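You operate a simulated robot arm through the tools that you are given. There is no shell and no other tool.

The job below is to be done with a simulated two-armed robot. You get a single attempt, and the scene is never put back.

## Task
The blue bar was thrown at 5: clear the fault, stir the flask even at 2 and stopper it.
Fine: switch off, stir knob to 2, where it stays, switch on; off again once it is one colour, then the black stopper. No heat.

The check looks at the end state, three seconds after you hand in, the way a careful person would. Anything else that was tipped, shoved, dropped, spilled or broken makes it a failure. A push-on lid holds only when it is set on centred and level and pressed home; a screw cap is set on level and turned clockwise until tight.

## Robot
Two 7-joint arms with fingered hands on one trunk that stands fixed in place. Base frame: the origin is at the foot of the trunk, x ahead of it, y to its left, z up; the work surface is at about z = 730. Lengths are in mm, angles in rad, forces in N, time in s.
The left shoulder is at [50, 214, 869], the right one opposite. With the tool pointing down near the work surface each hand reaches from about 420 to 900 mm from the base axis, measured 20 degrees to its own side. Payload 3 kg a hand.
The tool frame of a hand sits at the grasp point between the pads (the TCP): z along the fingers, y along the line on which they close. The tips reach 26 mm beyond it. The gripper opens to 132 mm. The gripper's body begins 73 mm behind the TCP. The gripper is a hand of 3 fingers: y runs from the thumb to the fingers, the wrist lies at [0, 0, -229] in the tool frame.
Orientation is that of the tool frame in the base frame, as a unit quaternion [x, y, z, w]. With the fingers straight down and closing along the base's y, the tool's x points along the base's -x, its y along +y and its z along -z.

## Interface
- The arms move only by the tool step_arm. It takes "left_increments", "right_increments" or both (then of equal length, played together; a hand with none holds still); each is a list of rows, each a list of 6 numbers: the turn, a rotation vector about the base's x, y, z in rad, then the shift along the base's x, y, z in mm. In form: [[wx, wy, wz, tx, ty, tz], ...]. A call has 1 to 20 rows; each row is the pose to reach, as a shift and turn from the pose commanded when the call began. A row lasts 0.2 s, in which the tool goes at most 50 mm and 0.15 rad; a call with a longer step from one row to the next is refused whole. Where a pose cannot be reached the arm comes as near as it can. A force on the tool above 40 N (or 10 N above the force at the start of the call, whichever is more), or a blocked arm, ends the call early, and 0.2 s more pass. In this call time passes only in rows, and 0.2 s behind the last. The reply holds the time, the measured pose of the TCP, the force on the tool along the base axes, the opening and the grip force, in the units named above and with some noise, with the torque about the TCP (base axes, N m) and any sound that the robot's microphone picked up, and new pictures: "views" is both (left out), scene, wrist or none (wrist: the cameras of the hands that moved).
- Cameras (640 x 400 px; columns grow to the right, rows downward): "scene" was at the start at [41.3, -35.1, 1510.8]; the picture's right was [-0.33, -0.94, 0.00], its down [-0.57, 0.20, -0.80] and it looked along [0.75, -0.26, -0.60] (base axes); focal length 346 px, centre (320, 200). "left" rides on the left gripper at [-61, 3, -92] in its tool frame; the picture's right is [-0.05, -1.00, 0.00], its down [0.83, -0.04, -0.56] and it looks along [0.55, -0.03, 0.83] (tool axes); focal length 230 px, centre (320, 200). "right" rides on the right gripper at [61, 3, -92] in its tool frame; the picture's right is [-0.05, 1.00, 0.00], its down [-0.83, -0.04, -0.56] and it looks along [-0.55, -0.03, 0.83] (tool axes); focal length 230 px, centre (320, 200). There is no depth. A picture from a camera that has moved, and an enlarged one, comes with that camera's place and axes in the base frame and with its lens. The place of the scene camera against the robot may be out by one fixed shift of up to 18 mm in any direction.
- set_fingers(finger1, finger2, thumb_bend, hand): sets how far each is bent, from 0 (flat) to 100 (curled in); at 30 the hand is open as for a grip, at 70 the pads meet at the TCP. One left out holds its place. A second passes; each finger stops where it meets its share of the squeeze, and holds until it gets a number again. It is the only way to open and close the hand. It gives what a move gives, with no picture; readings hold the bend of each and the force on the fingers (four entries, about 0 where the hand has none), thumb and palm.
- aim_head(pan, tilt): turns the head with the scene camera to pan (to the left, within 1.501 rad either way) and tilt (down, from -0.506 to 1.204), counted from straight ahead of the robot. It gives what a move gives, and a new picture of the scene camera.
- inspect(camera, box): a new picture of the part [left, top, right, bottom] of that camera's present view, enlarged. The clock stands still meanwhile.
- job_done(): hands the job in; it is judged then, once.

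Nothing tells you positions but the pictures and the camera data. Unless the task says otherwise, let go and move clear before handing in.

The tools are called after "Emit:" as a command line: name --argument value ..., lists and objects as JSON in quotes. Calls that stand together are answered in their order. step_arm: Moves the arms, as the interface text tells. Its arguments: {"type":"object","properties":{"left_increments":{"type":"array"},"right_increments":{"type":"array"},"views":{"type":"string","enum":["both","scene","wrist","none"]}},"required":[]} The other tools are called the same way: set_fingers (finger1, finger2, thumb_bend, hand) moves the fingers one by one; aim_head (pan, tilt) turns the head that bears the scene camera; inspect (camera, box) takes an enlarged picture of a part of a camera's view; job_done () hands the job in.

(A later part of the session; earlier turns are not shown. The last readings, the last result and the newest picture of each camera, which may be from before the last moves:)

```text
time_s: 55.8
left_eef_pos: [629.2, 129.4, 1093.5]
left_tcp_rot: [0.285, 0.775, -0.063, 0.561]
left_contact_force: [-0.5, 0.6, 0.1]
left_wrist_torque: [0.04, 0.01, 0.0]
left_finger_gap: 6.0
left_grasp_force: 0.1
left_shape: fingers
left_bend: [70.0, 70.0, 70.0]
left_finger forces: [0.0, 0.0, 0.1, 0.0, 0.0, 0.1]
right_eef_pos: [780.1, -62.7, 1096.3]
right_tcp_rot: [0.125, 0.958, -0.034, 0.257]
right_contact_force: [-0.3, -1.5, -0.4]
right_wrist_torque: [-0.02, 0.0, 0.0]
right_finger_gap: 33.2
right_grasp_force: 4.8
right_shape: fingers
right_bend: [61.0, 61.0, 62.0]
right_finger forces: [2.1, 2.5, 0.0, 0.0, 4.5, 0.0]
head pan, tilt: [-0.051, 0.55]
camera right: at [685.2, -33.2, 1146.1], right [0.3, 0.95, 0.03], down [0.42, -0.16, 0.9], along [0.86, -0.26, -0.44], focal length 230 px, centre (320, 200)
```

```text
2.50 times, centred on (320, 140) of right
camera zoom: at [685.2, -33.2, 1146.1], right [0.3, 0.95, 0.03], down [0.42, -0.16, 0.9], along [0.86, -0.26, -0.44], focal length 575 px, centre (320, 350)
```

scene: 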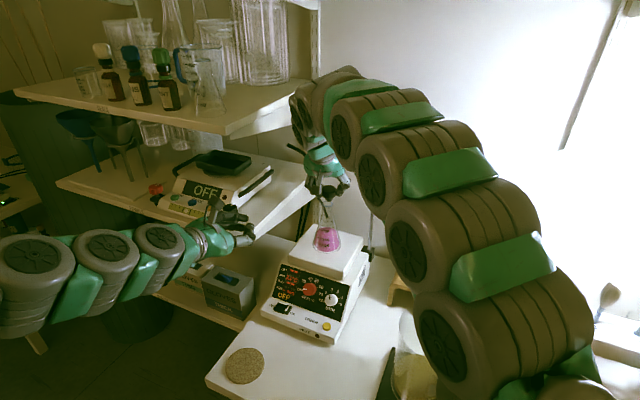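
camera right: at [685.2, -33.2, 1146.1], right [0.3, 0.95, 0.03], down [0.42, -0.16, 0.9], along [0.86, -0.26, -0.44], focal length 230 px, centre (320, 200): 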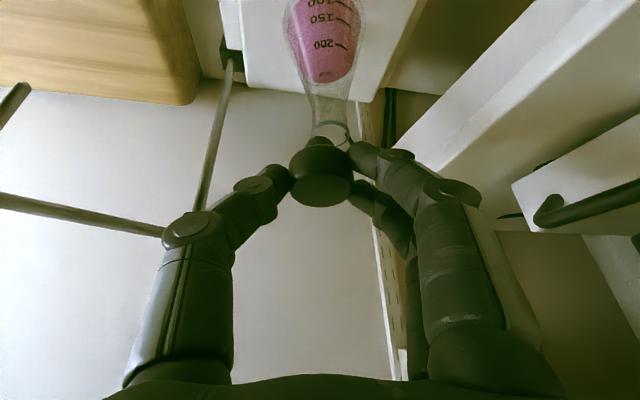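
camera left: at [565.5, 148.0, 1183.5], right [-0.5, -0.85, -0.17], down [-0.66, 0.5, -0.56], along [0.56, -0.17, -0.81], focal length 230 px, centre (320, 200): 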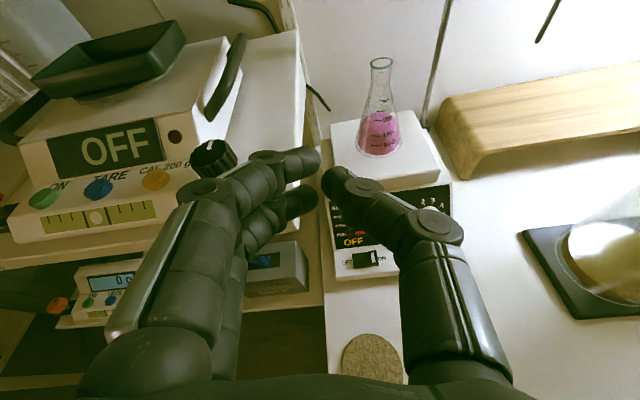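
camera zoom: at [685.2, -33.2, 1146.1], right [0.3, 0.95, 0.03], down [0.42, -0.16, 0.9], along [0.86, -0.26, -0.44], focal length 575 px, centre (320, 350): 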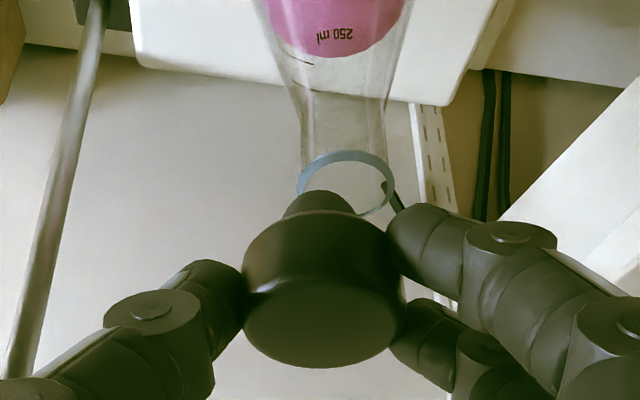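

Both cameras agree: rim centre (812.8, −62.4, 1026) and the stopper roughly 10 mm ahead of the TCP. I'll move it directly over the rim, still clear, and check centring and level from several views.

Emit:
step_arm --right_increments '[[0, 0, 0, 12, 1, -5], [0, 0, 0, 24, 2.4, -14]]' --views "both"

Emit:
inspect --camera "left" --box '[350, 10, 430, 90]'

Emit:
inspect --camera "scene" --box '[305, 175, 355, 225]'

Emit:
inspect --camera "right" --box '[240, 80, 400, 210]'

```text
time_s: 56.4
left_eef_pos: [628.5, 129.1, 1092.2]
left_tcp_rot: [0.285, 0.775, -0.063, 0.561]
left_contact_force: [-0.2, -0.5, 0.2]
left_wrist_torque: [0.01, -0.01, 0.02]
left_finger_gap: 6.0
left_grasp_force: 0.1
left_shape: fingers
left_bend: [70.0, 70.0, 70.0]
left_finger forces: [0.1, 0.0, 0.0, 0.0, 0.1, 0.1]
right_eef_pos: [803.6, -58.7, 1080.5]
right_tcp_rot: [0.126, 0.958, -0.033, 0.258]
right_contact_force: [0.4, 0.6, -0.5]
right_wrist_torque: [-0.01, -0.01, 0.01]
right_finger_gap: 33.3
right_grasp_force: 4.4
right_shape: fingers
right_bend: [61.0, 61.0, 62.0]
right_finger forces: [2.2, 2.6, 0.0, 0.1, 4.5, 0.0]
head pan, tilt: [-0.051, 0.55]
camera right: at [708.4, -29.6, 1131.7], right [0.3, 0.95, 0.03], down [0.41, -0.16, 0.9], along [0.86, -0.26, -0.44], focal length 230 px, centre (320, 200)
```

scene: 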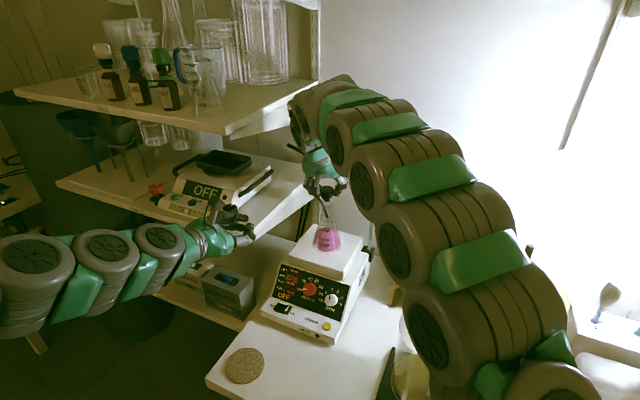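
right: 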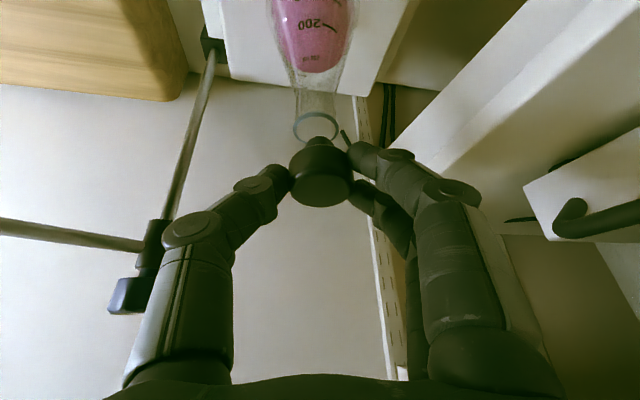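

```text
5.00 times, centred on (390, 50) of left
camera zoom: at [565.7, 147.9, 1182.6], right [-0.5, -0.85, -0.17], down [-0.66, 0.51, -0.56], along [0.56, -0.17, -0.81], focal length 1150 px, centre (-30, 950)
```

zoom: 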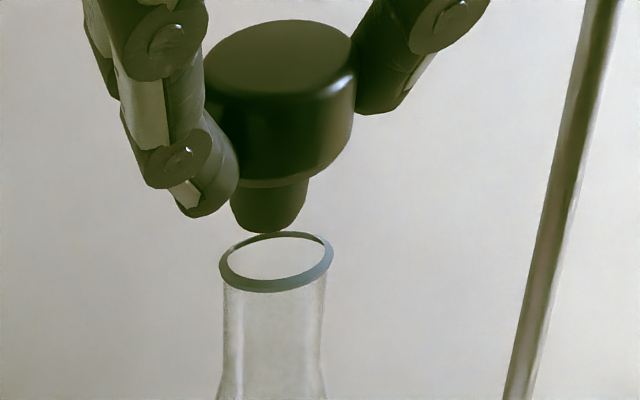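

```text
8.00 times, centred on (330, 200) of scene
camera zoom: at [48.9, -10.9, 1519.2], right [-0.05, -1.0, 0.0], down [-0.52, 0.03, -0.85], along [0.85, -0.04, -0.52], focal length 2768 px, centre (240, 200)
```

zoom: 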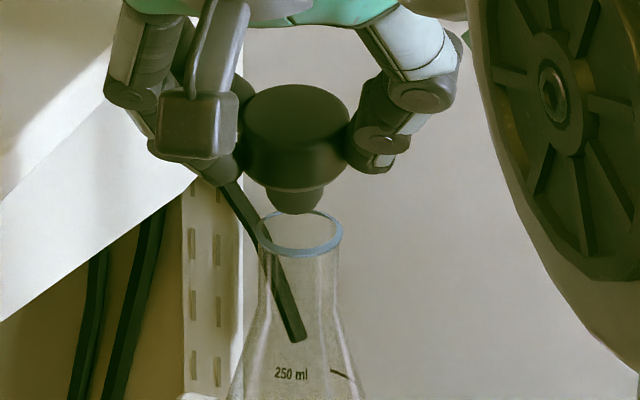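

```text
3.08 times, centred on (320, 145) of right
camera zoom: at [708.4, -29.6, 1131.7], right [0.3, 0.95, 0.03], down [0.41, -0.16, 0.9], along [0.86, -0.26, -0.44], focal length 708 px, centre (320, 369)
```

zoom: 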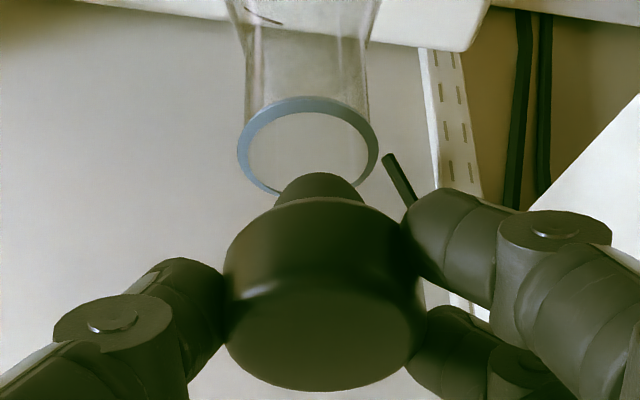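

The stopper head is centred over the rim, but it looks pitched a few degrees (plug swung forward). I'll measure that more carefully with closer views before lowering.

Emit:
inspect --camera "left" --box '[376, 12, 408, 44]'

Emit:
inspect --camera "scene" --box '[314, 180, 346, 212]'

```text
12.50 times, centred on (392, 28) of left
camera zoom: at [565.7, 147.9, 1182.6], right [-0.5, -0.85, -0.17], down [-0.66, 0.51, -0.56], along [0.56, -0.17, -0.81], focal length 2876 px, centre (-580, 2350)
```

zoom: 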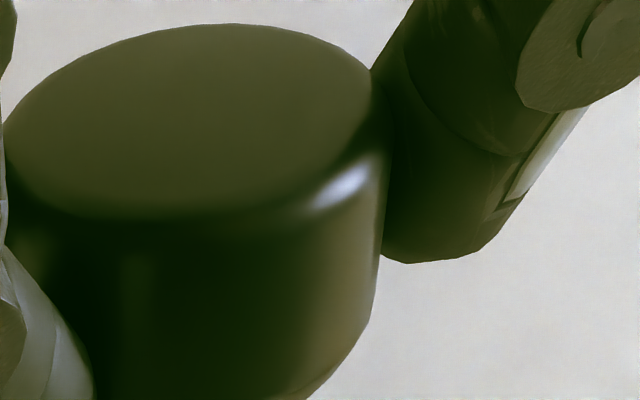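

```text
12.50 times, centred on (330, 196) of scene
camera zoom: at [48.9, -10.9, 1519.2], right [-0.05, -1.0, 0.0], down [-0.52, 0.03, -0.85], along [0.85, -0.04, -0.52], focal length 4324 px, centre (195, 250)
```

zoom: 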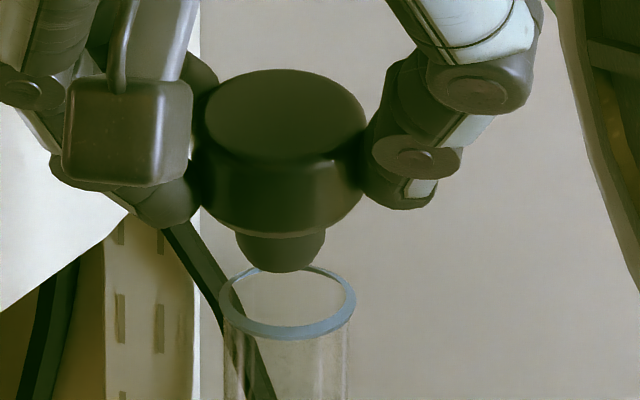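

The stopper's head is about 1.5 mm too far left of the rim centre and it is pitched about 3° (plug slightly forward). I'll correct both before lowering.

Emit:
step_arm --right_increments '[[0.0136, 0.0502, 0, 0, -1.6, 0]]' --views "none"

Emit:
inspect --camera "left" --box '[366, 20, 414, 68]'

Emit:
inspect --camera "scene" --box '[314, 180, 346, 212]'

Emit:
inspect --camera "right" --box '[240, 80, 400, 210]'

```text
time_s: 56.8
left_eef_pos: [628.4, 128.7, 1093.8]
left_tcp_rot: [0.286, 0.775, -0.063, 0.56]
left_contact_force: [-1.0, 0.7, 0.4]
left_wrist_torque: [0.0, 0.01, 0.01]
left_finger_gap: 6.0
left_grasp_force: 0.0
left_shape: fingers
left_bend: [70.0, 70.0, 70.0]
left_finger forces: [0.1, 0.1, 0.0, 0.0, 0.1, 0.0]
right_eef_pos: [803.8, -59.8, 1079.4]
right_tcp_rot: [0.126, 0.964, -0.03, 0.232]
right_contact_force: [-0.4, 0.2, 0.0]
right_wrist_torque: [-0.03, 0.06, 0.0]
right_finger_gap: 32.9
right_grasp_force: 4.8
right_shape: fingers
right_bend: [61.0, 61.0, 62.0]
right_finger forces: [2.3, 2.6, 0.0, 0.0, 4.4, 0.1]
head pan, tilt: [-0.051, 0.55]
```

```text
8.33 times, centred on (390, 44) of left
camera zoom: at [565.7, 147.9, 1182.6], right [-0.5, -0.85, -0.17], down [-0.66, 0.51, -0.56], along [0.56, -0.17, -0.81], focal length 1917 px, centre (-263, 1500)
```

zoom: 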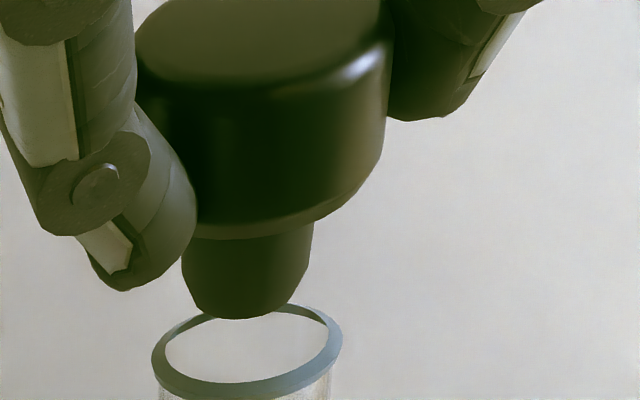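

```text
12.50 times, centred on (330, 196) of scene
camera zoom: at [48.9, -10.9, 1519.2], right [-0.05, -1.0, 0.0], down [-0.52, 0.03, -0.85], along [0.85, -0.04, -0.52], focal length 4324 px, centre (195, 250)
```

zoom: 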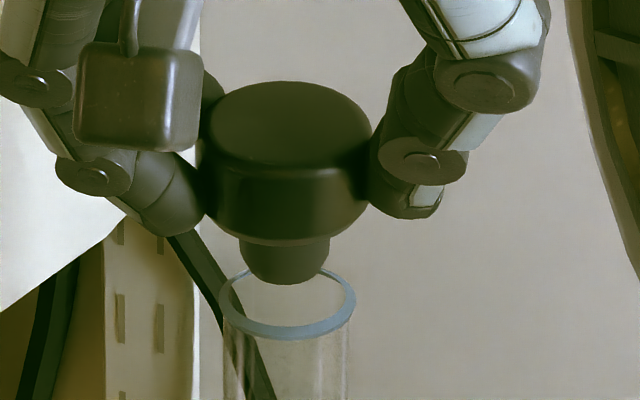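

```text
3.08 times, centred on (320, 145) of right
camera zoom: at [711.1, -31.6, 1135.6], right [0.3, 0.95, 0.02], down [0.46, -0.17, 0.87], along [0.83, -0.25, -0.49], focal length 708 px, centre (320, 369)
```

zoom: 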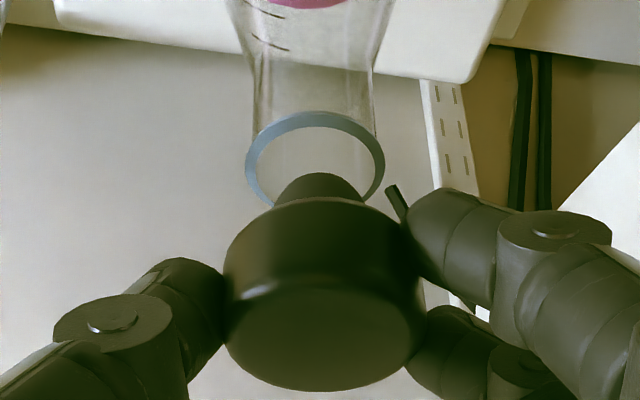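

The correction moved things the right way; one more set of zoomed views including the whole head and rim in each picture to judge centring.

Emit:
inspect --camera "left" --box '[350, 5, 420, 75]'

Emit:
inspect --camera "right" --box '[290, 120, 350, 160]'

```text
5.71 times, centred on (385, 40) of left
camera zoom: at [565.7, 147.9, 1182.6], right [-0.5, -0.85, -0.17], down [-0.66, 0.51, -0.56], along [0.56, -0.17, -0.81], focal length 1315 px, centre (-51, 1114)
```

zoom: 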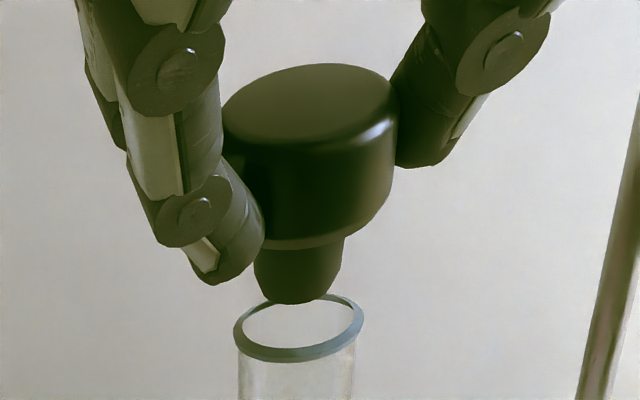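

```text
10.00 times, centred on (320, 140) of right
camera zoom: at [711.1, -31.6, 1135.6], right [0.3, 0.95, 0.02], down [0.46, -0.17, 0.87], along [0.83, -0.25, -0.49], focal length 2301 px, centre (320, 800)
```

zoom: 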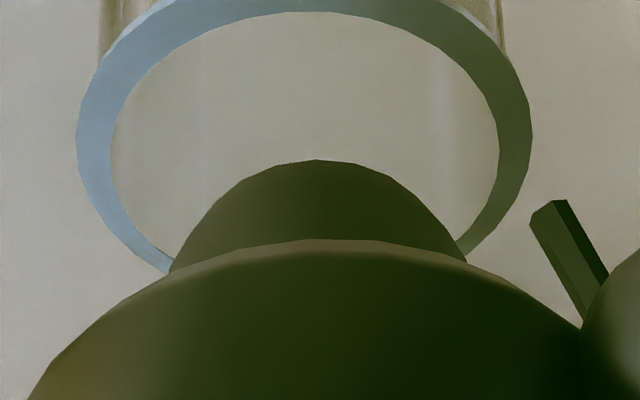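

Within about 1 mm now. I'll shift 0.9 mm right and lower 9 mm so the plug just reaches the rim opening, watching the force.

Emit:
step_arm --right_increments '[[0, 0, 0, -0.2, -0.9, -3], [0, 0, 0, -0.2, -0.9, -6], [0, 0, 0, -0.2, -0.9, -9]]' --views "none"

Emit:
inspect --camera "left" --box '[350, 5, 420, 75]'

Emit:
inspect --camera "scene" --box '[314, 185, 346, 217]'

Emit:
inspect --camera "right" --box '[280, 110, 360, 180]'

```text
time_s: 57.6
left_eef_pos: [628.0, 129.0, 1093.1]
left_tcp_rot: [0.286, 0.775, -0.064, 0.56]
left_contact_force: [-0.5, -0.2, -0.1]
left_wrist_torque: [0.01, 0.02, 0.03]
left_finger_gap: 5.8
left_grasp_force: 0.1
left_shape: fingers
left_bend: [70.0, 70.0, 70.0]
left_finger forces: [0.1, 0.0, 0.0, 0.1, 0.0, 0.1]
right_eef_pos: [803.0, -60.8, 1071.6]
right_tcp_rot: [0.127, 0.964, -0.03, 0.231]
right_contact_force: [0.5, 0.9, -0.2]
right_wrist_torque: [0.01, -0.02, 0.0]
right_finger_gap: 32.9
right_grasp_force: 4.5
right_shape: fingers
right_bend: [61.0, 61.0, 62.0]
right_finger forces: [2.2, 2.6, 0.0, 0.0, 4.5, 0.1]
head pan, tilt: [-0.051, 0.55]
```

```text
5.71 times, centred on (385, 40) of left
camera zoom: at [565.7, 147.9, 1182.6], right [-0.5, -0.85, -0.17], down [-0.66, 0.51, -0.56], along [0.56, -0.17, -0.81], focal length 1315 px, centre (-51, 1114)
```

zoom: 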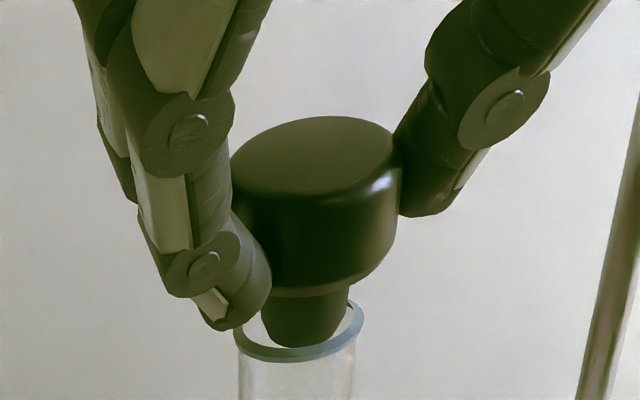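

```text
12.50 times, centred on (330, 201) of scene
camera zoom: at [48.9, -10.9, 1519.2], right [-0.05, -1.0, 0.0], down [-0.52, 0.03, -0.85], along [0.85, -0.04, -0.52], focal length 4324 px, centre (195, 188)
```

zoom: 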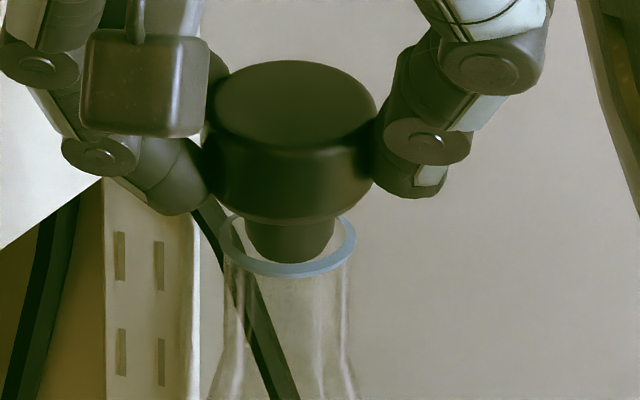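

```text
5.71 times, centred on (320, 145) of right
camera zoom: at [709.9, -32.6, 1126.4], right [0.3, 0.95, 0.02], down [0.46, -0.17, 0.87], along [0.83, -0.25, -0.49], focal length 1315 px, centre (320, 514)
```

zoom: 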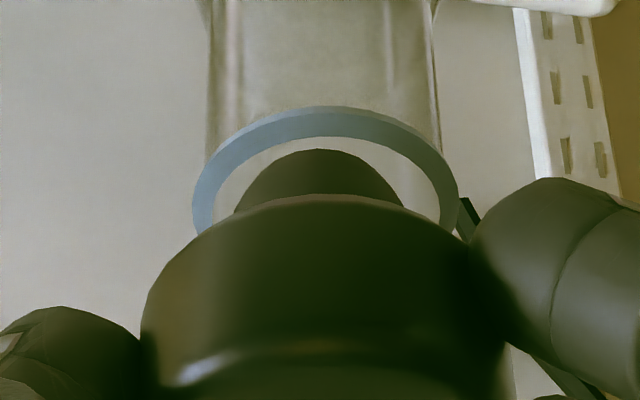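

The plug is entering the neck, within about 0.7 mm of centre. I'll nudge 0.5 mm and keep lowering slowly, watching forces.

Emit:
step_arm --right_increments '[[0, 0, 0, 0.4, 0.5, -2], [0, 0, 0, 0.4, 0.5, -5], [0, 0, 0, 0.4, 0.5, -8], [0, 0, 0, 0.4, 0.5, -11]]' --views "none"

Emit:
inspect --camera "left" --box '[350, 10, 420, 80]'

Emit:
inspect --camera "scene" --box '[314, 185, 346, 217]'

Emit:
inspect --camera "right" --box '[280, 110, 360, 180]'

```text
time_s: 58.6
left_eef_pos: [628.4, 128.1, 1093.5]
left_tcp_rot: [0.285, 0.775, -0.063, 0.561]
left_contact_force: [0.5, 0.0, 0.0]
left_wrist_torque: [-0.01, 0.03, -0.04]
left_finger_gap: 6.0
left_grasp_force: 0.0
left_shape: fingers
left_bend: [70.0, 70.0, 70.0]
left_finger forces: [0.1, 0.0, 0.1, 0.0, 0.0, 0.0]
right_eef_pos: [803.4, -60.8, 1060.6]
right_tcp_rot: [0.126, 0.964, -0.03, 0.232]
right_contact_force: [0.1, -0.3, -0.7]
right_wrist_torque: [0.04, -0.01, -0.03]
right_finger_gap: 33.3
right_grasp_force: 4.1
right_shape: fingers
right_bend: [61.0, 61.0, 62.0]
right_finger forces: [2.2, 2.5, 0.0, 0.0, 4.6, 0.0]
head pan, tilt: [-0.051, 0.55]
```

```text
5.71 times, centred on (385, 45) of left
camera zoom: at [565.7, 147.9, 1182.6], right [-0.5, -0.85, -0.17], down [-0.66, 0.51, -0.56], along [0.56, -0.17, -0.81], focal length 1315 px, centre (-51, 1086)
```

zoom: 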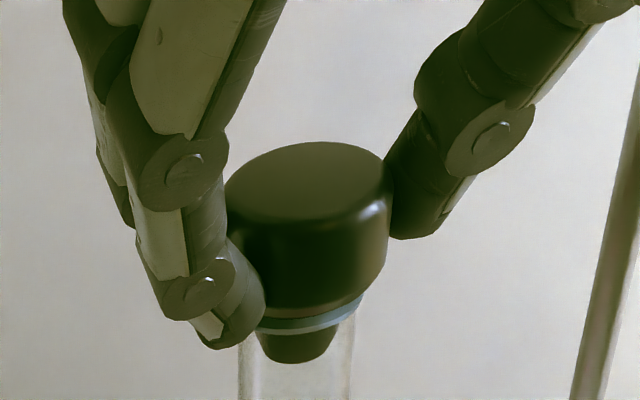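

```text
12.50 times, centred on (330, 201) of scene
camera zoom: at [48.9, -10.9, 1519.2], right [-0.05, -1.0, 0.0], down [-0.52, 0.03, -0.85], along [0.85, -0.04, -0.52], focal length 4324 px, centre (195, 188)
```

zoom: 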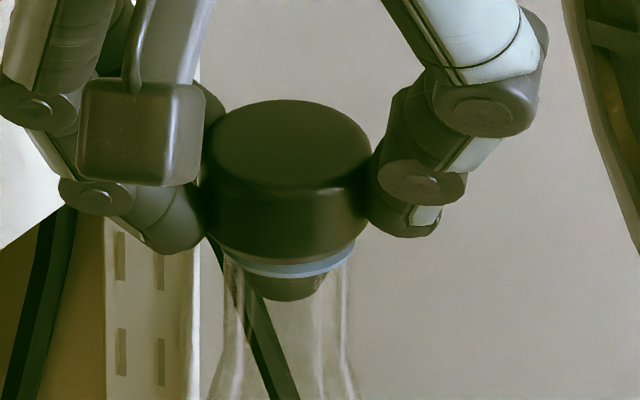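

```text
5.71 times, centred on (320, 145) of right
camera zoom: at [710.4, -31.9, 1116.3], right [0.3, 0.95, 0.02], down [0.46, -0.17, 0.87], along [0.83, -0.25, -0.49], focal length 1315 px, centre (320, 514)
```

zoom: 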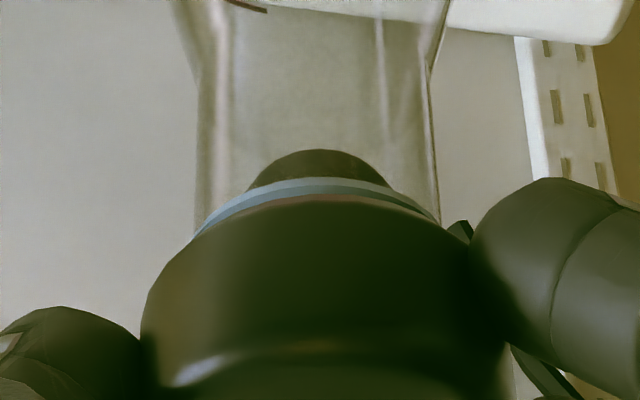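

Nearly home and level (the rim shows as an even band under the head). Continuing down in small steps until it meets resistance.

Emit:
step_arm --right_increments '[[0, 0, 0, 0, 0, -1.5], [0, 0, 0, 0, 0, -3], [0, 0, 0, 0, 0, -4.5], [0, 0, 0, 0, 0, -6]]' --views "none"

Emit:
inspect --camera "left" --box '[350, 10, 420, 80]'

Emit:
inspect --camera "scene" --box '[314, 190, 346, 222]'

```text
time_s: 59.6
left_eef_pos: [628.2, 128.1, 1093.1]
left_tcp_rot: [0.286, 0.775, -0.064, 0.561]
left_contact_force: [-0.2, 0.6, -0.2]
left_wrist_torque: [0.02, -0.03, -0.03]
left_finger_gap: 6.1
left_grasp_force: 0.1
left_shape: fingers
left_bend: [70.0, 70.0, 70.0]
left_finger forces: [0.0, 0.1, 0.0, 0.0, 0.0, 0.0]
right_eef_pos: [804.0, -60.8, 1056.0]
right_tcp_rot: [0.127, 0.964, -0.03, 0.232]
right_contact_force: [1.5, -0.1, 3.2]
right_wrist_torque: [0.0, -0.02, -0.01]
right_finger_gap: 32.6
right_grasp_force: 5.6
right_shape: fingers
right_bend: [61.0, 61.0, 62.0]
right_finger forces: [3.0, 2.9, 0.0, 0.1, 5.0, 0.1]
head pan, tilt: [-0.051, 0.55]
```

```text
5.71 times, centred on (385, 45) of left
camera zoom: at [565.7, 147.9, 1182.6], right [-0.5, -0.85, -0.17], down [-0.66, 0.51, -0.56], along [0.56, -0.17, -0.81], focal length 1315 px, centre (-51, 1086)
```

zoom: 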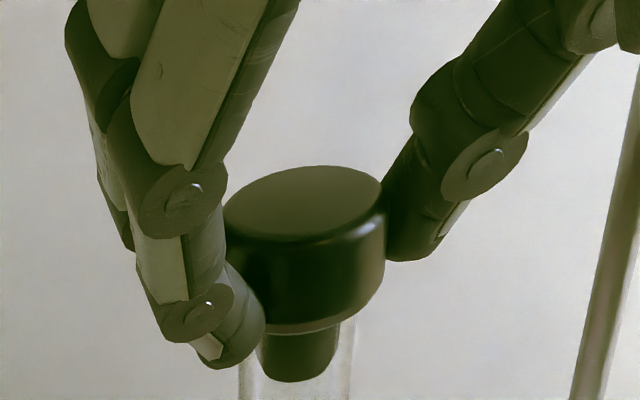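

```text
12.50 times, centred on (330, 206) of scene
camera zoom: at [48.8, -10.9, 1519.2], right [-0.05, -1.0, 0.0], down [-0.52, 0.03, -0.85], along [0.85, -0.04, -0.52], focal length 4324 px, centre (195, 125)
```

zoom: 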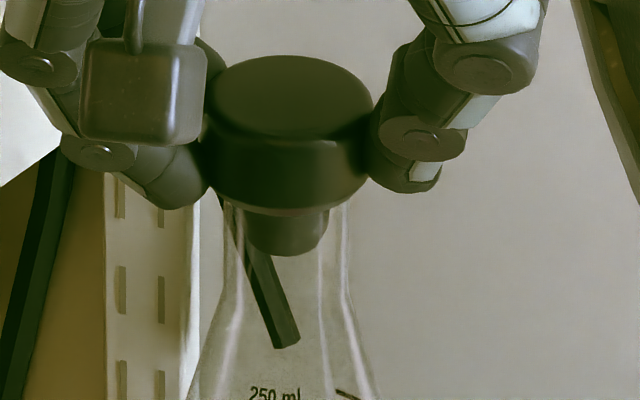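

The head now covers the rim and there's slight resistance (3 N). Pressing home further in small steps.

Emit:
step_arm --right_increments '[[0, 0, 0, 0, 0, -1], [0, 0, 0, 0, 0, -2], [0, 0, 0, 0, 0, -3], [0, 0, 0, 0, 0, -4]]' --views "none"

Emit:
inspect --camera "left" --box '[350, 10, 420, 80]'

Emit:
inspect --camera "scene" --box '[314, 190, 346, 222]'

```text
time_s: 60.6
left_eef_pos: [628.6, 127.5, 1093.0]
left_tcp_rot: [0.285, 0.775, -0.063, 0.561]
left_contact_force: [0.3, 0.7, -0.5]
left_wrist_torque: [0.0, 0.0, -0.02]
left_finger_gap: 5.7
left_grasp_force: 0.1
left_shape: fingers
left_bend: [70.0, 70.0, 70.0]
left_finger forces: [0.0, 0.0, 0.1, 0.0, 0.1, 0.0]
right_eef_pos: [803.8, -60.0, 1051.0]
right_tcp_rot: [0.127, 0.964, -0.03, 0.232]
right_contact_force: [1.2, 0.8, 8.2]
right_wrist_torque: [-0.02, -0.1, 0.02]
right_finger_gap: 32.5
right_grasp_force: 6.5
right_shape: fingers
right_bend: [62.0, 61.0, 62.0]
right_finger forces: [3.1, 4.0, 0.0, 0.0, 5.8, 0.0]
head pan, tilt: [-0.051, 0.55]
```

```text
5.71 times, centred on (385, 45) of left
camera zoom: at [565.6, 147.9, 1182.6], right [-0.5, -0.85, -0.17], down [-0.66, 0.51, -0.56], along [0.56, -0.17, -0.81], focal length 1315 px, centre (-51, 1086)
```

zoom: 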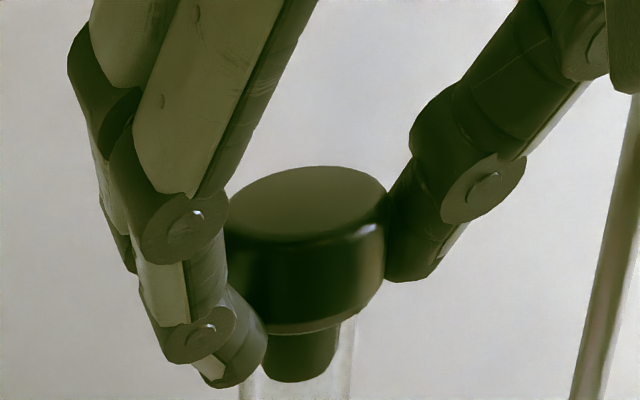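

```text
12.50 times, centred on (330, 206) of scene
camera zoom: at [48.8, -10.9, 1519.2], right [-0.05, -1.0, 0.0], down [-0.52, 0.03, -0.85], along [0.85, -0.04, -0.52], focal length 4324 px, centre (195, 125)
```

zoom: 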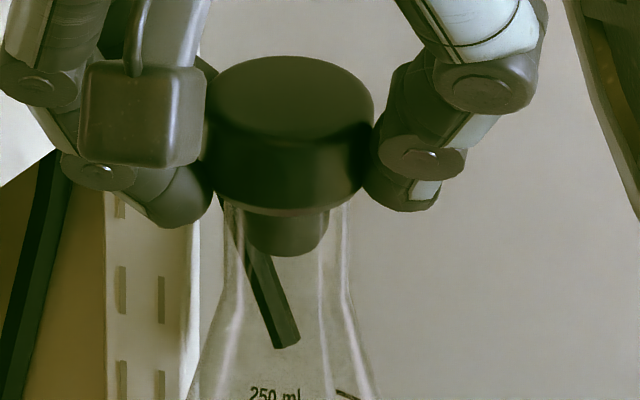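

The fingers are now sliding on the head, so the stopper rests on the rim but I should press it from above. First I'll open the fingers evenly and draw the hand back along its own axis.

Emit:
set_fingers --hand "right" --finger1 51 --finger2 51 --thumb_bend 51

Emit:
inspect --camera "left" --box '[350, 10, 420, 80]'

Emit:
inspect --camera "scene" --box '[310, 185, 350, 225]'

```text
time_s: 61.6
left_eef_pos: [628.2, 128.5, 1093.7]
left_tcp_rot: [0.285, 0.775, -0.063, 0.561]
left_contact_force: [0.1, -0.6, -0.5]
left_wrist_torque: [0.02, -0.01, -0.04]
left_finger_gap: 5.7
left_grasp_force: 0.0
left_shape: fingers
left_bend: [70.0, 70.0, 70.0]
left_finger forces: [0.0, 0.0, 0.1, 0.0, 0.0, 0.0]
right_eef_pos: [802.7, -60.4, 1051.9]
right_tcp_rot: [0.127, 0.964, -0.031, 0.231]
right_contact_force: [0.1, 0.2, -0.2]
right_wrist_torque: [-0.02, -0.02, -0.01]
right_finger_gap: 63.8
right_grasp_force: 0.1
right_shape: fingers
right_bend: [51.0, 51.0, 51.0]
right_finger forces: [0.0, 0.1, 0.0, 0.0, 0.0, 0.1]
head pan, tilt: [-0.051, 0.55]
```

```text
5.71 times, centred on (385, 45) of left
camera zoom: at [565.7, 147.9, 1182.6], right [-0.5, -0.85, -0.17], down [-0.66, 0.51, -0.56], along [0.56, -0.17, -0.81], focal length 1315 px, centre (-51, 1086)
```

zoom: 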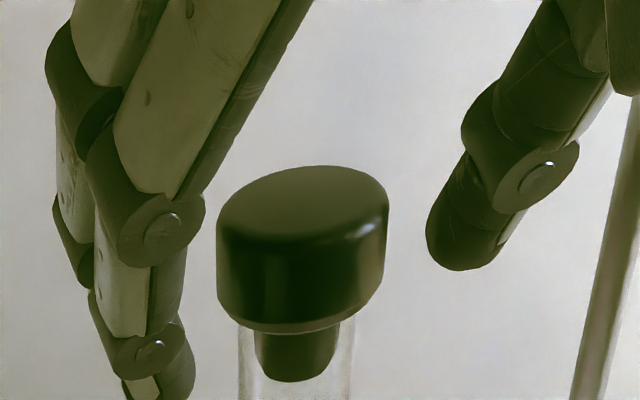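

```text
10.00 times, centred on (330, 205) of scene
camera zoom: at [48.9, -10.9, 1519.2], right [-0.05, -1.0, 0.0], down [-0.52, 0.03, -0.85], along [0.85, -0.04, -0.52], focal length 3459 px, centre (220, 150)
```

zoom: 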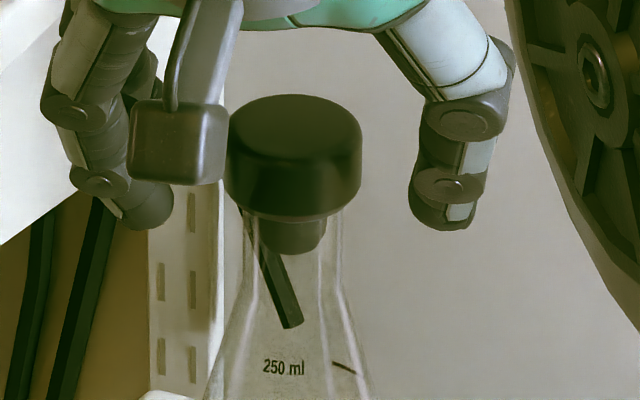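

Released cleanly; the stopper stands level and centred on the neck. I'll back the hand off along its axis, tilt it flatter to 45°, and close the fingers to use a fingertip as a press.

Emit:
step_arm --right_increments '[[0, 0, 0, -10, 2.8, 20.8], [0, 0, 0, -20.4, 5.5, 41.6], [0, 0, 0, -30.6, 8.3, 62.4], [-0.0273, -0.1011, 0, -34, 8.3, 66], [-0.0545, -0.2022, 0, -34, 8.3, 66], [-0.0818, -0.3032, 0, -34, 8.3, 66]]' --views "both"

Emit:
set_fingers --hand "right" --finger1 70 --finger2 70 --thumb_bend 70

Emit:
inspect --camera "scene" --box '[300, 170, 360, 230]'

Emit:
inspect --camera "left" --box '[340, 10, 440, 110]'

```text
time_s: 63.0
left_eef_pos: [629.0, 128.0, 1092.5]
left_tcp_rot: [0.285, 0.775, -0.064, 0.561]
left_contact_force: [0.1, -0.2, -0.2]
left_wrist_torque: [-0.03, -0.01, -0.02]
left_finger_gap: 5.9
left_grasp_force: 0.0
left_shape: fingers
left_bend: [70.0, 70.0, 70.0]
left_finger forces: [0.1, 0.1, 0.0, 0.0, 0.1, 0.0]
right_eef_pos: [769.2, -52.8, 1117.0]
right_tcp_rot: [0.12, 0.916, -0.05, 0.38]
right_contact_force: [-0.1, 0.1, 0.1]
right_wrist_torque: [0.05, -0.02, -0.03]
right_finger_gap: 64.2
right_grasp_force: 0.1
right_shape: fingers
right_bend: [51.0, 51.0, 51.0]
right_finger forces: [0.1, 0.1, 0.1, 0.0, 0.1, 0.0]
head pan, tilt: [-0.051, 0.55]
camera right: at [665.6, -20.2, 1140.3], right [0.29, 0.96, 0.04], down [0.18, -0.09, 0.98], along [0.94, -0.28, -0.19], focal length 230 px, centre (320, 200)
```

scene: 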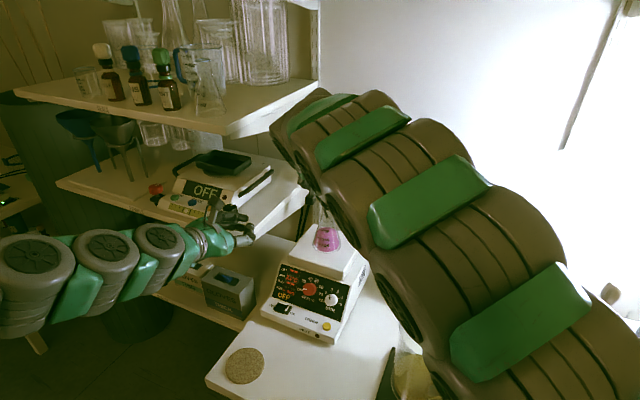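
right: 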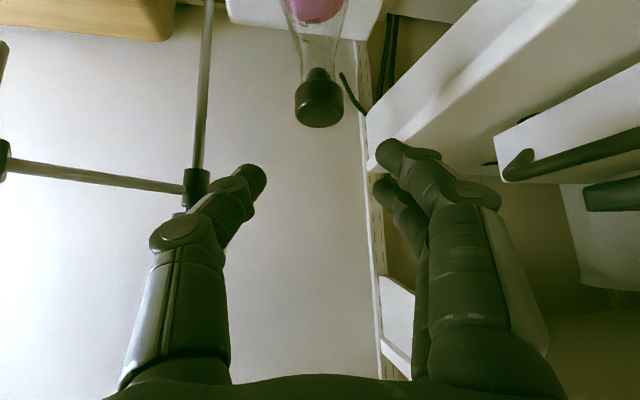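

```text
time_s: 64.0
left_eef_pos: [628.4, 128.6, 1094.1]
left_tcp_rot: [0.285, 0.775, -0.063, 0.561]
left_contact_force: [-0.4, 0.4, 0.0]
left_wrist_torque: [0.01, -0.01, 0.0]
left_finger_gap: 5.9
left_grasp_force: 0.0
left_shape: fingers
left_bend: [70.0, 70.0, 70.0]
left_finger forces: [0.1, 0.0, 0.0, 0.0, 0.0, 0.0]
right_eef_pos: [769.6, -52.2, 1117.8]
right_tcp_rot: [0.121, 0.916, -0.05, 0.379]
right_contact_force: [-0.1, -0.8, 0.1]
right_wrist_torque: [0.01, -0.01, 0.0]
right_finger_gap: 6.4
right_grasp_force: 0.1
right_shape: fingers
right_bend: [70.0, 70.0, 70.0]
right_finger forces: [0.0, 0.0, 0.0, 0.1, 0.1, 0.0]
head pan, tilt: [-0.051, 0.55]
```

```text
6.67 times, centred on (330, 200) of scene
camera zoom: at [48.9, -10.9, 1519.2], right [-0.05, -1.0, 0.0], down [-0.52, 0.03, -0.85], along [0.85, -0.04, -0.52], focal length 2306 px, centre (253, 200)
```

zoom: 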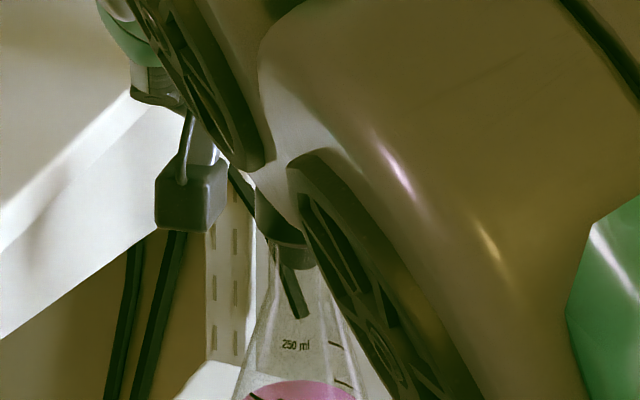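

```text
4.00 times, centred on (390, 60) of left
camera zoom: at [565.7, 147.9, 1182.6], right [-0.5, -0.85, -0.17], down [-0.66, 0.51, -0.56], along [0.56, -0.17, -0.81], focal length 920 px, centre (40, 760)
```

zoom: 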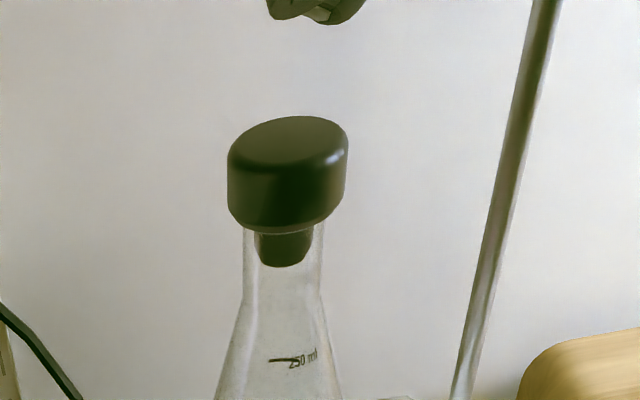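

The stopper sits level on the flask. I'll move the closed fingertip to hover above the centre of its head and check before pressing.

Emit:
step_arm --right_increments '[[0, 0, 0, 19, -7, -8], [0, 0, 0, 37.2, -13.7, -17]]' --views "wrist"

Emit:
inspect --camera "left" --box '[345, 0, 425, 80]'

Emit:
inspect --camera "right" --box '[260, 90, 390, 220]'

```text
time_s: 64.6
left_eef_pos: [628.2, 128.3, 1093.9]
left_tcp_rot: [0.285, 0.775, -0.063, 0.561]
left_contact_force: [-0.3, 0.0, 0.2]
left_wrist_torque: [0.0, 0.01, -0.01]
left_finger_gap: 5.5
left_grasp_force: 0.1
left_shape: fingers
left_bend: [70.0, 70.0, 70.0]
left_finger forces: [0.0, 0.0, 0.1, 0.1, 0.0, 0.0]
right_eef_pos: [806.8, -66.2, 1099.7]
right_tcp_rot: [0.119, 0.916, -0.05, 0.379]
right_contact_force: [-0.1, -0.5, 0.2]
right_wrist_torque: [0.01, 0.0, 0.0]
right_finger_gap: 6.2
right_grasp_force: 0.1
right_shape: fingers
right_bend: [70.0, 70.0, 70.0]
right_finger forces: [0.0, 0.0, 0.1, 0.0, 0.0, 0.0]
head pan, tilt: [-0.051, 0.55]
camera right: at [701.6, -35.0, 1123.1], right [0.29, 0.96, 0.04], down [0.18, -0.09, 0.98], along [0.94, -0.28, -0.2], focal length 230 px, centre (320, 200)
```

right: 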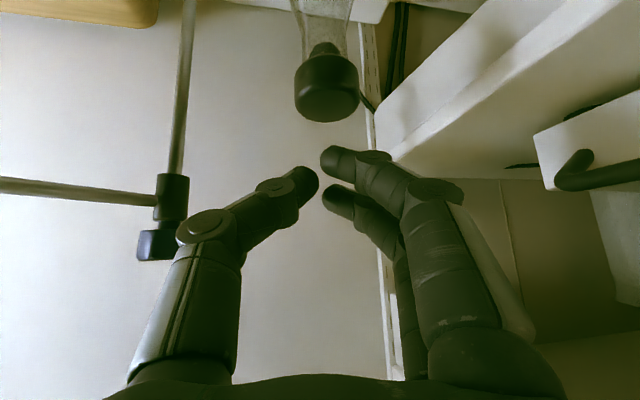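

```text
5.00 times, centred on (385, 40) of left
camera zoom: at [565.7, 147.9, 1182.6], right [-0.5, -0.85, -0.17], down [-0.66, 0.51, -0.56], along [0.56, -0.17, -0.81], focal length 1150 px, centre (-5, 1000)
```

zoom: 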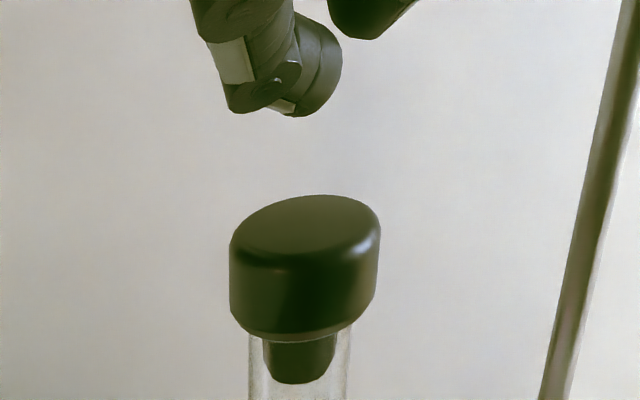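

```text
3.08 times, centred on (325, 155) of right
camera zoom: at [701.6, -35.0, 1123.1], right [0.29, 0.96, 0.04], down [0.18, -0.09, 0.98], along [0.94, -0.28, -0.2], focal length 708 px, centre (305, 338)
```

zoom: 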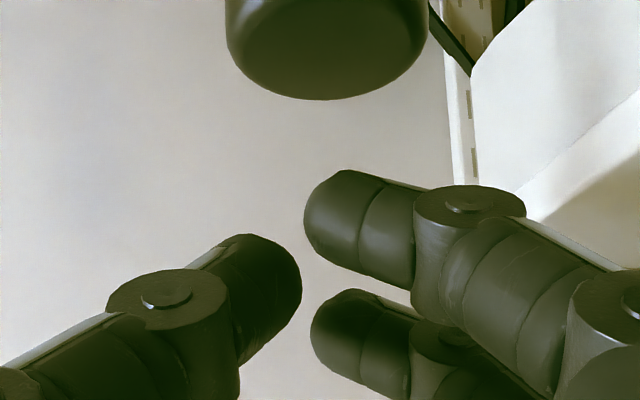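

The fingertip is over the middle of the head. Lowering to just above it, then a final look.

Emit:
step_arm --right_increments '[[0, 0, 0, 0, 0, -6], [0, 0, 0, 0, 0, -12], [0, 0, 0, 0, 0, -17]]' --views "none"

Emit:
inspect --camera "left" --box '[345, 0, 425, 80]'

Emit:
inspect --camera "right" --box '[260, 90, 390, 220]'

```text
time_s: 65.4
left_eef_pos: [628.6, 129.0, 1093.1]
left_tcp_rot: [0.286, 0.775, -0.064, 0.56]
left_contact_force: [-0.3, -0.7, 0.2]
left_wrist_torque: [-0.04, -0.04, -0.02]
left_finger_gap: 6.0
left_grasp_force: 0.1
left_shape: fingers
left_bend: [70.0, 70.0, 70.0]
left_finger forces: [0.0, 0.0, 0.0, 0.0, 0.0, 0.0]
right_eef_pos: [807.0, -65.3, 1082.1]
right_tcp_rot: [0.12, 0.916, -0.05, 0.38]
right_contact_force: [-0.3, -0.4, 0.5]
right_wrist_torque: [0.02, 0.03, 0.02]
right_finger_gap: 6.0
right_grasp_force: 0.0
right_shape: fingers
right_bend: [70.0, 70.0, 70.0]
right_finger forces: [0.0, 0.1, 0.0, 0.1, 0.1, 0.0]
head pan, tilt: [-0.051, 0.55]
```

```text
5.00 times, centred on (385, 40) of left
camera zoom: at [565.7, 147.9, 1182.6], right [-0.5, -0.85, -0.17], down [-0.66, 0.51, -0.56], along [0.56, -0.17, -0.81], focal length 1150 px, centre (-5, 1000)
```

zoom: 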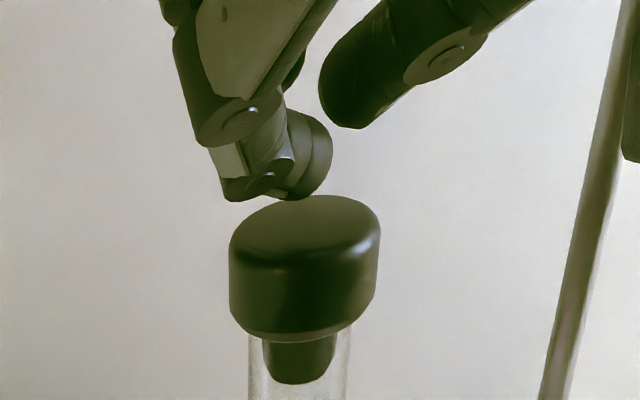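

```text
3.08 times, centred on (325, 155) of right
camera zoom: at [702.2, -34.4, 1105.9], right [0.29, 0.96, 0.04], down [0.18, -0.09, 0.98], along [0.94, -0.28, -0.2], focal length 708 px, centre (305, 338)
```

zoom: 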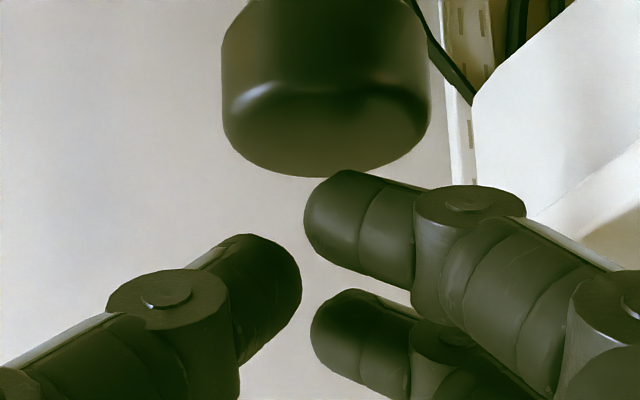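

About 5 mm above the head's centre. Pressing straight down gradually.

Emit:
step_arm --right_increments '[[0, 0, 0, 0, 0, -2], [0, 0, 0, 0, 0, -4], [0, 0, 0, 0, 0, -5.5], [0, 0, 0, 0, 0, -7], [0, 0, 0, 0, 0, -8.5], [0, 0, 0, 0, 0, -9.5]]' --views "none"

Emit:
inspect --camera "left" --box '[345, 0, 425, 80]'

```text
time_s: 66.8
left_eef_pos: [627.8, 129.5, 1092.7]
left_tcp_rot: [0.286, 0.775, -0.064, 0.561]
left_contact_force: [1.1, 0.5, 0.0]
left_wrist_torque: [-0.01, 0.01, 0.02]
left_finger_gap: 5.9
left_grasp_force: 0.1
left_shape: fingers
left_bend: [70.0, 70.0, 70.0]
left_finger forces: [0.1, 0.0, 0.0, 0.0, 0.0, 0.0]
right_eef_pos: [807.0, -65.2, 1076.3]
right_tcp_rot: [0.12, 0.915, -0.049, 0.381]
right_contact_force: [3.7, 2.7, 22.6]
right_wrist_torque: [0.14, -0.33, 0.06]
right_finger_gap: 4.2
right_grasp_force: 11.5
right_shape: fingers
right_bend: [72.0, 70.0, 70.0]
right_finger forces: [22.6, 0.0, 0.1, 0.0, 0.0, 0.0]
head pan, tilt: [-0.051, 0.55]
```

```text
5.00 times, centred on (385, 40) of left
camera zoom: at [565.5, 148.0, 1182.7], right [-0.5, -0.85, -0.17], down [-0.66, 0.5, -0.56], along [0.56, -0.17, -0.81], focal length 1150 px, centre (-5, 1000)
```

zoom: 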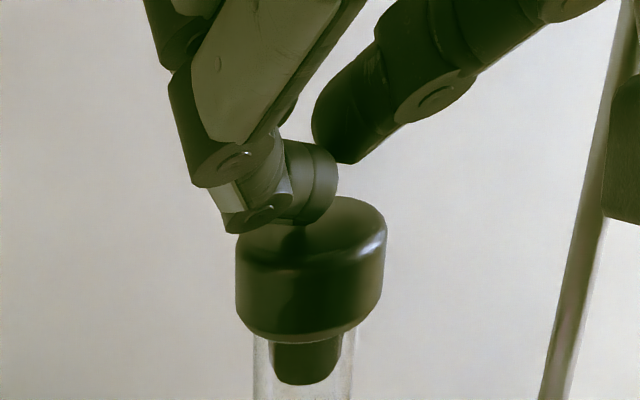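

22.6 N straight down and the stopper stays level. I'll press a little firmer to be sure it is home.

Emit:
step_arm --right_increments '[[0, 0, 0, 0, 0, -1], [0, 0, 0, 0, 0, -2], [0, 0, 0, 0, 0, -2.5]]' --views "none"

Emit:
inspect --camera "left" --box '[345, 0, 425, 80]'

Emit:
inspect --camera "right" --box '[240, 0, 400, 160]'

```text
time_s: 67.6
left_eef_pos: [627.1, 129.2, 1092.4]
left_tcp_rot: [0.286, 0.775, -0.063, 0.56]
left_contact_force: [0.1, -0.9, 1.2]
left_wrist_torque: [0.02, 0.01, 0.0]
left_finger_gap: 5.9
left_grasp_force: 0.1
left_shape: fingers
left_bend: [70.0, 70.0, 70.0]
left_finger forces: [0.1, 0.0, 0.0, 0.1, 0.0, 0.1]
right_eef_pos: [806.4, -65.7, 1070.6]
right_tcp_rot: [0.119, 0.916, -0.049, 0.381]
right_contact_force: [5.5, 4.2, 29.7]
right_wrist_torque: [-0.01, -0.15, 0.05]
right_finger_gap: 1.2
right_grasp_force: 15.2
right_shape: fingers
right_bend: [77.0, 70.0, 70.0]
right_finger forces: [30.4, 0.1, 0.1, 0.0, 0.1, 0.0]
head pan, tilt: [-0.051, 0.55]
```

```text
5.00 times, centred on (385, 40) of left
camera zoom: at [565.4, 148.0, 1182.8], right [-0.5, -0.85, -0.17], down [-0.66, 0.51, -0.56], along [0.56, -0.17, -0.81], focal length 1150 px, centre (-5, 1000)
```

zoom: 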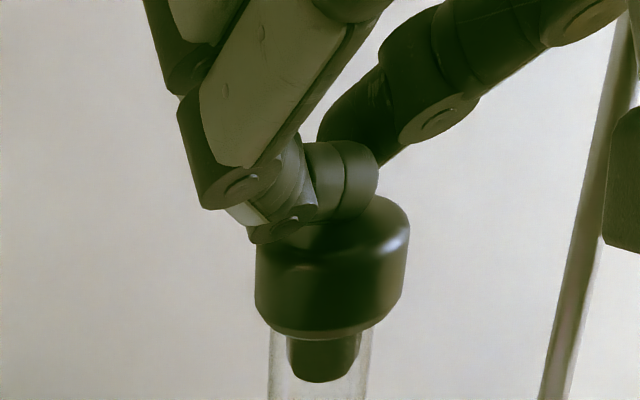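

```text
2.50 times, centred on (320, 80) of right
camera zoom: at [701.8, -34.2, 1094.6], right [0.29, 0.96, 0.04], down [0.18, -0.09, 0.98], along [0.94, -0.28, -0.19], focal length 575 px, centre (320, 500)
```

zoom: 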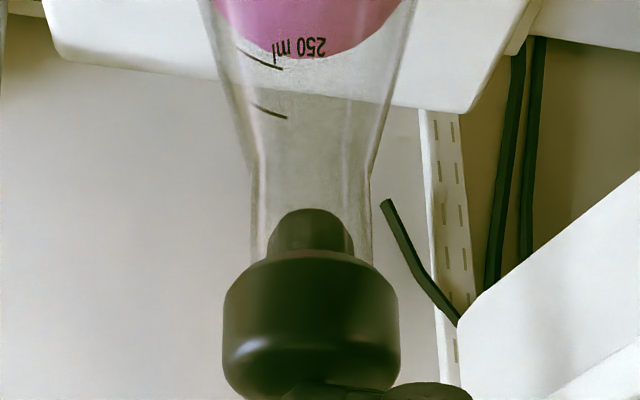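

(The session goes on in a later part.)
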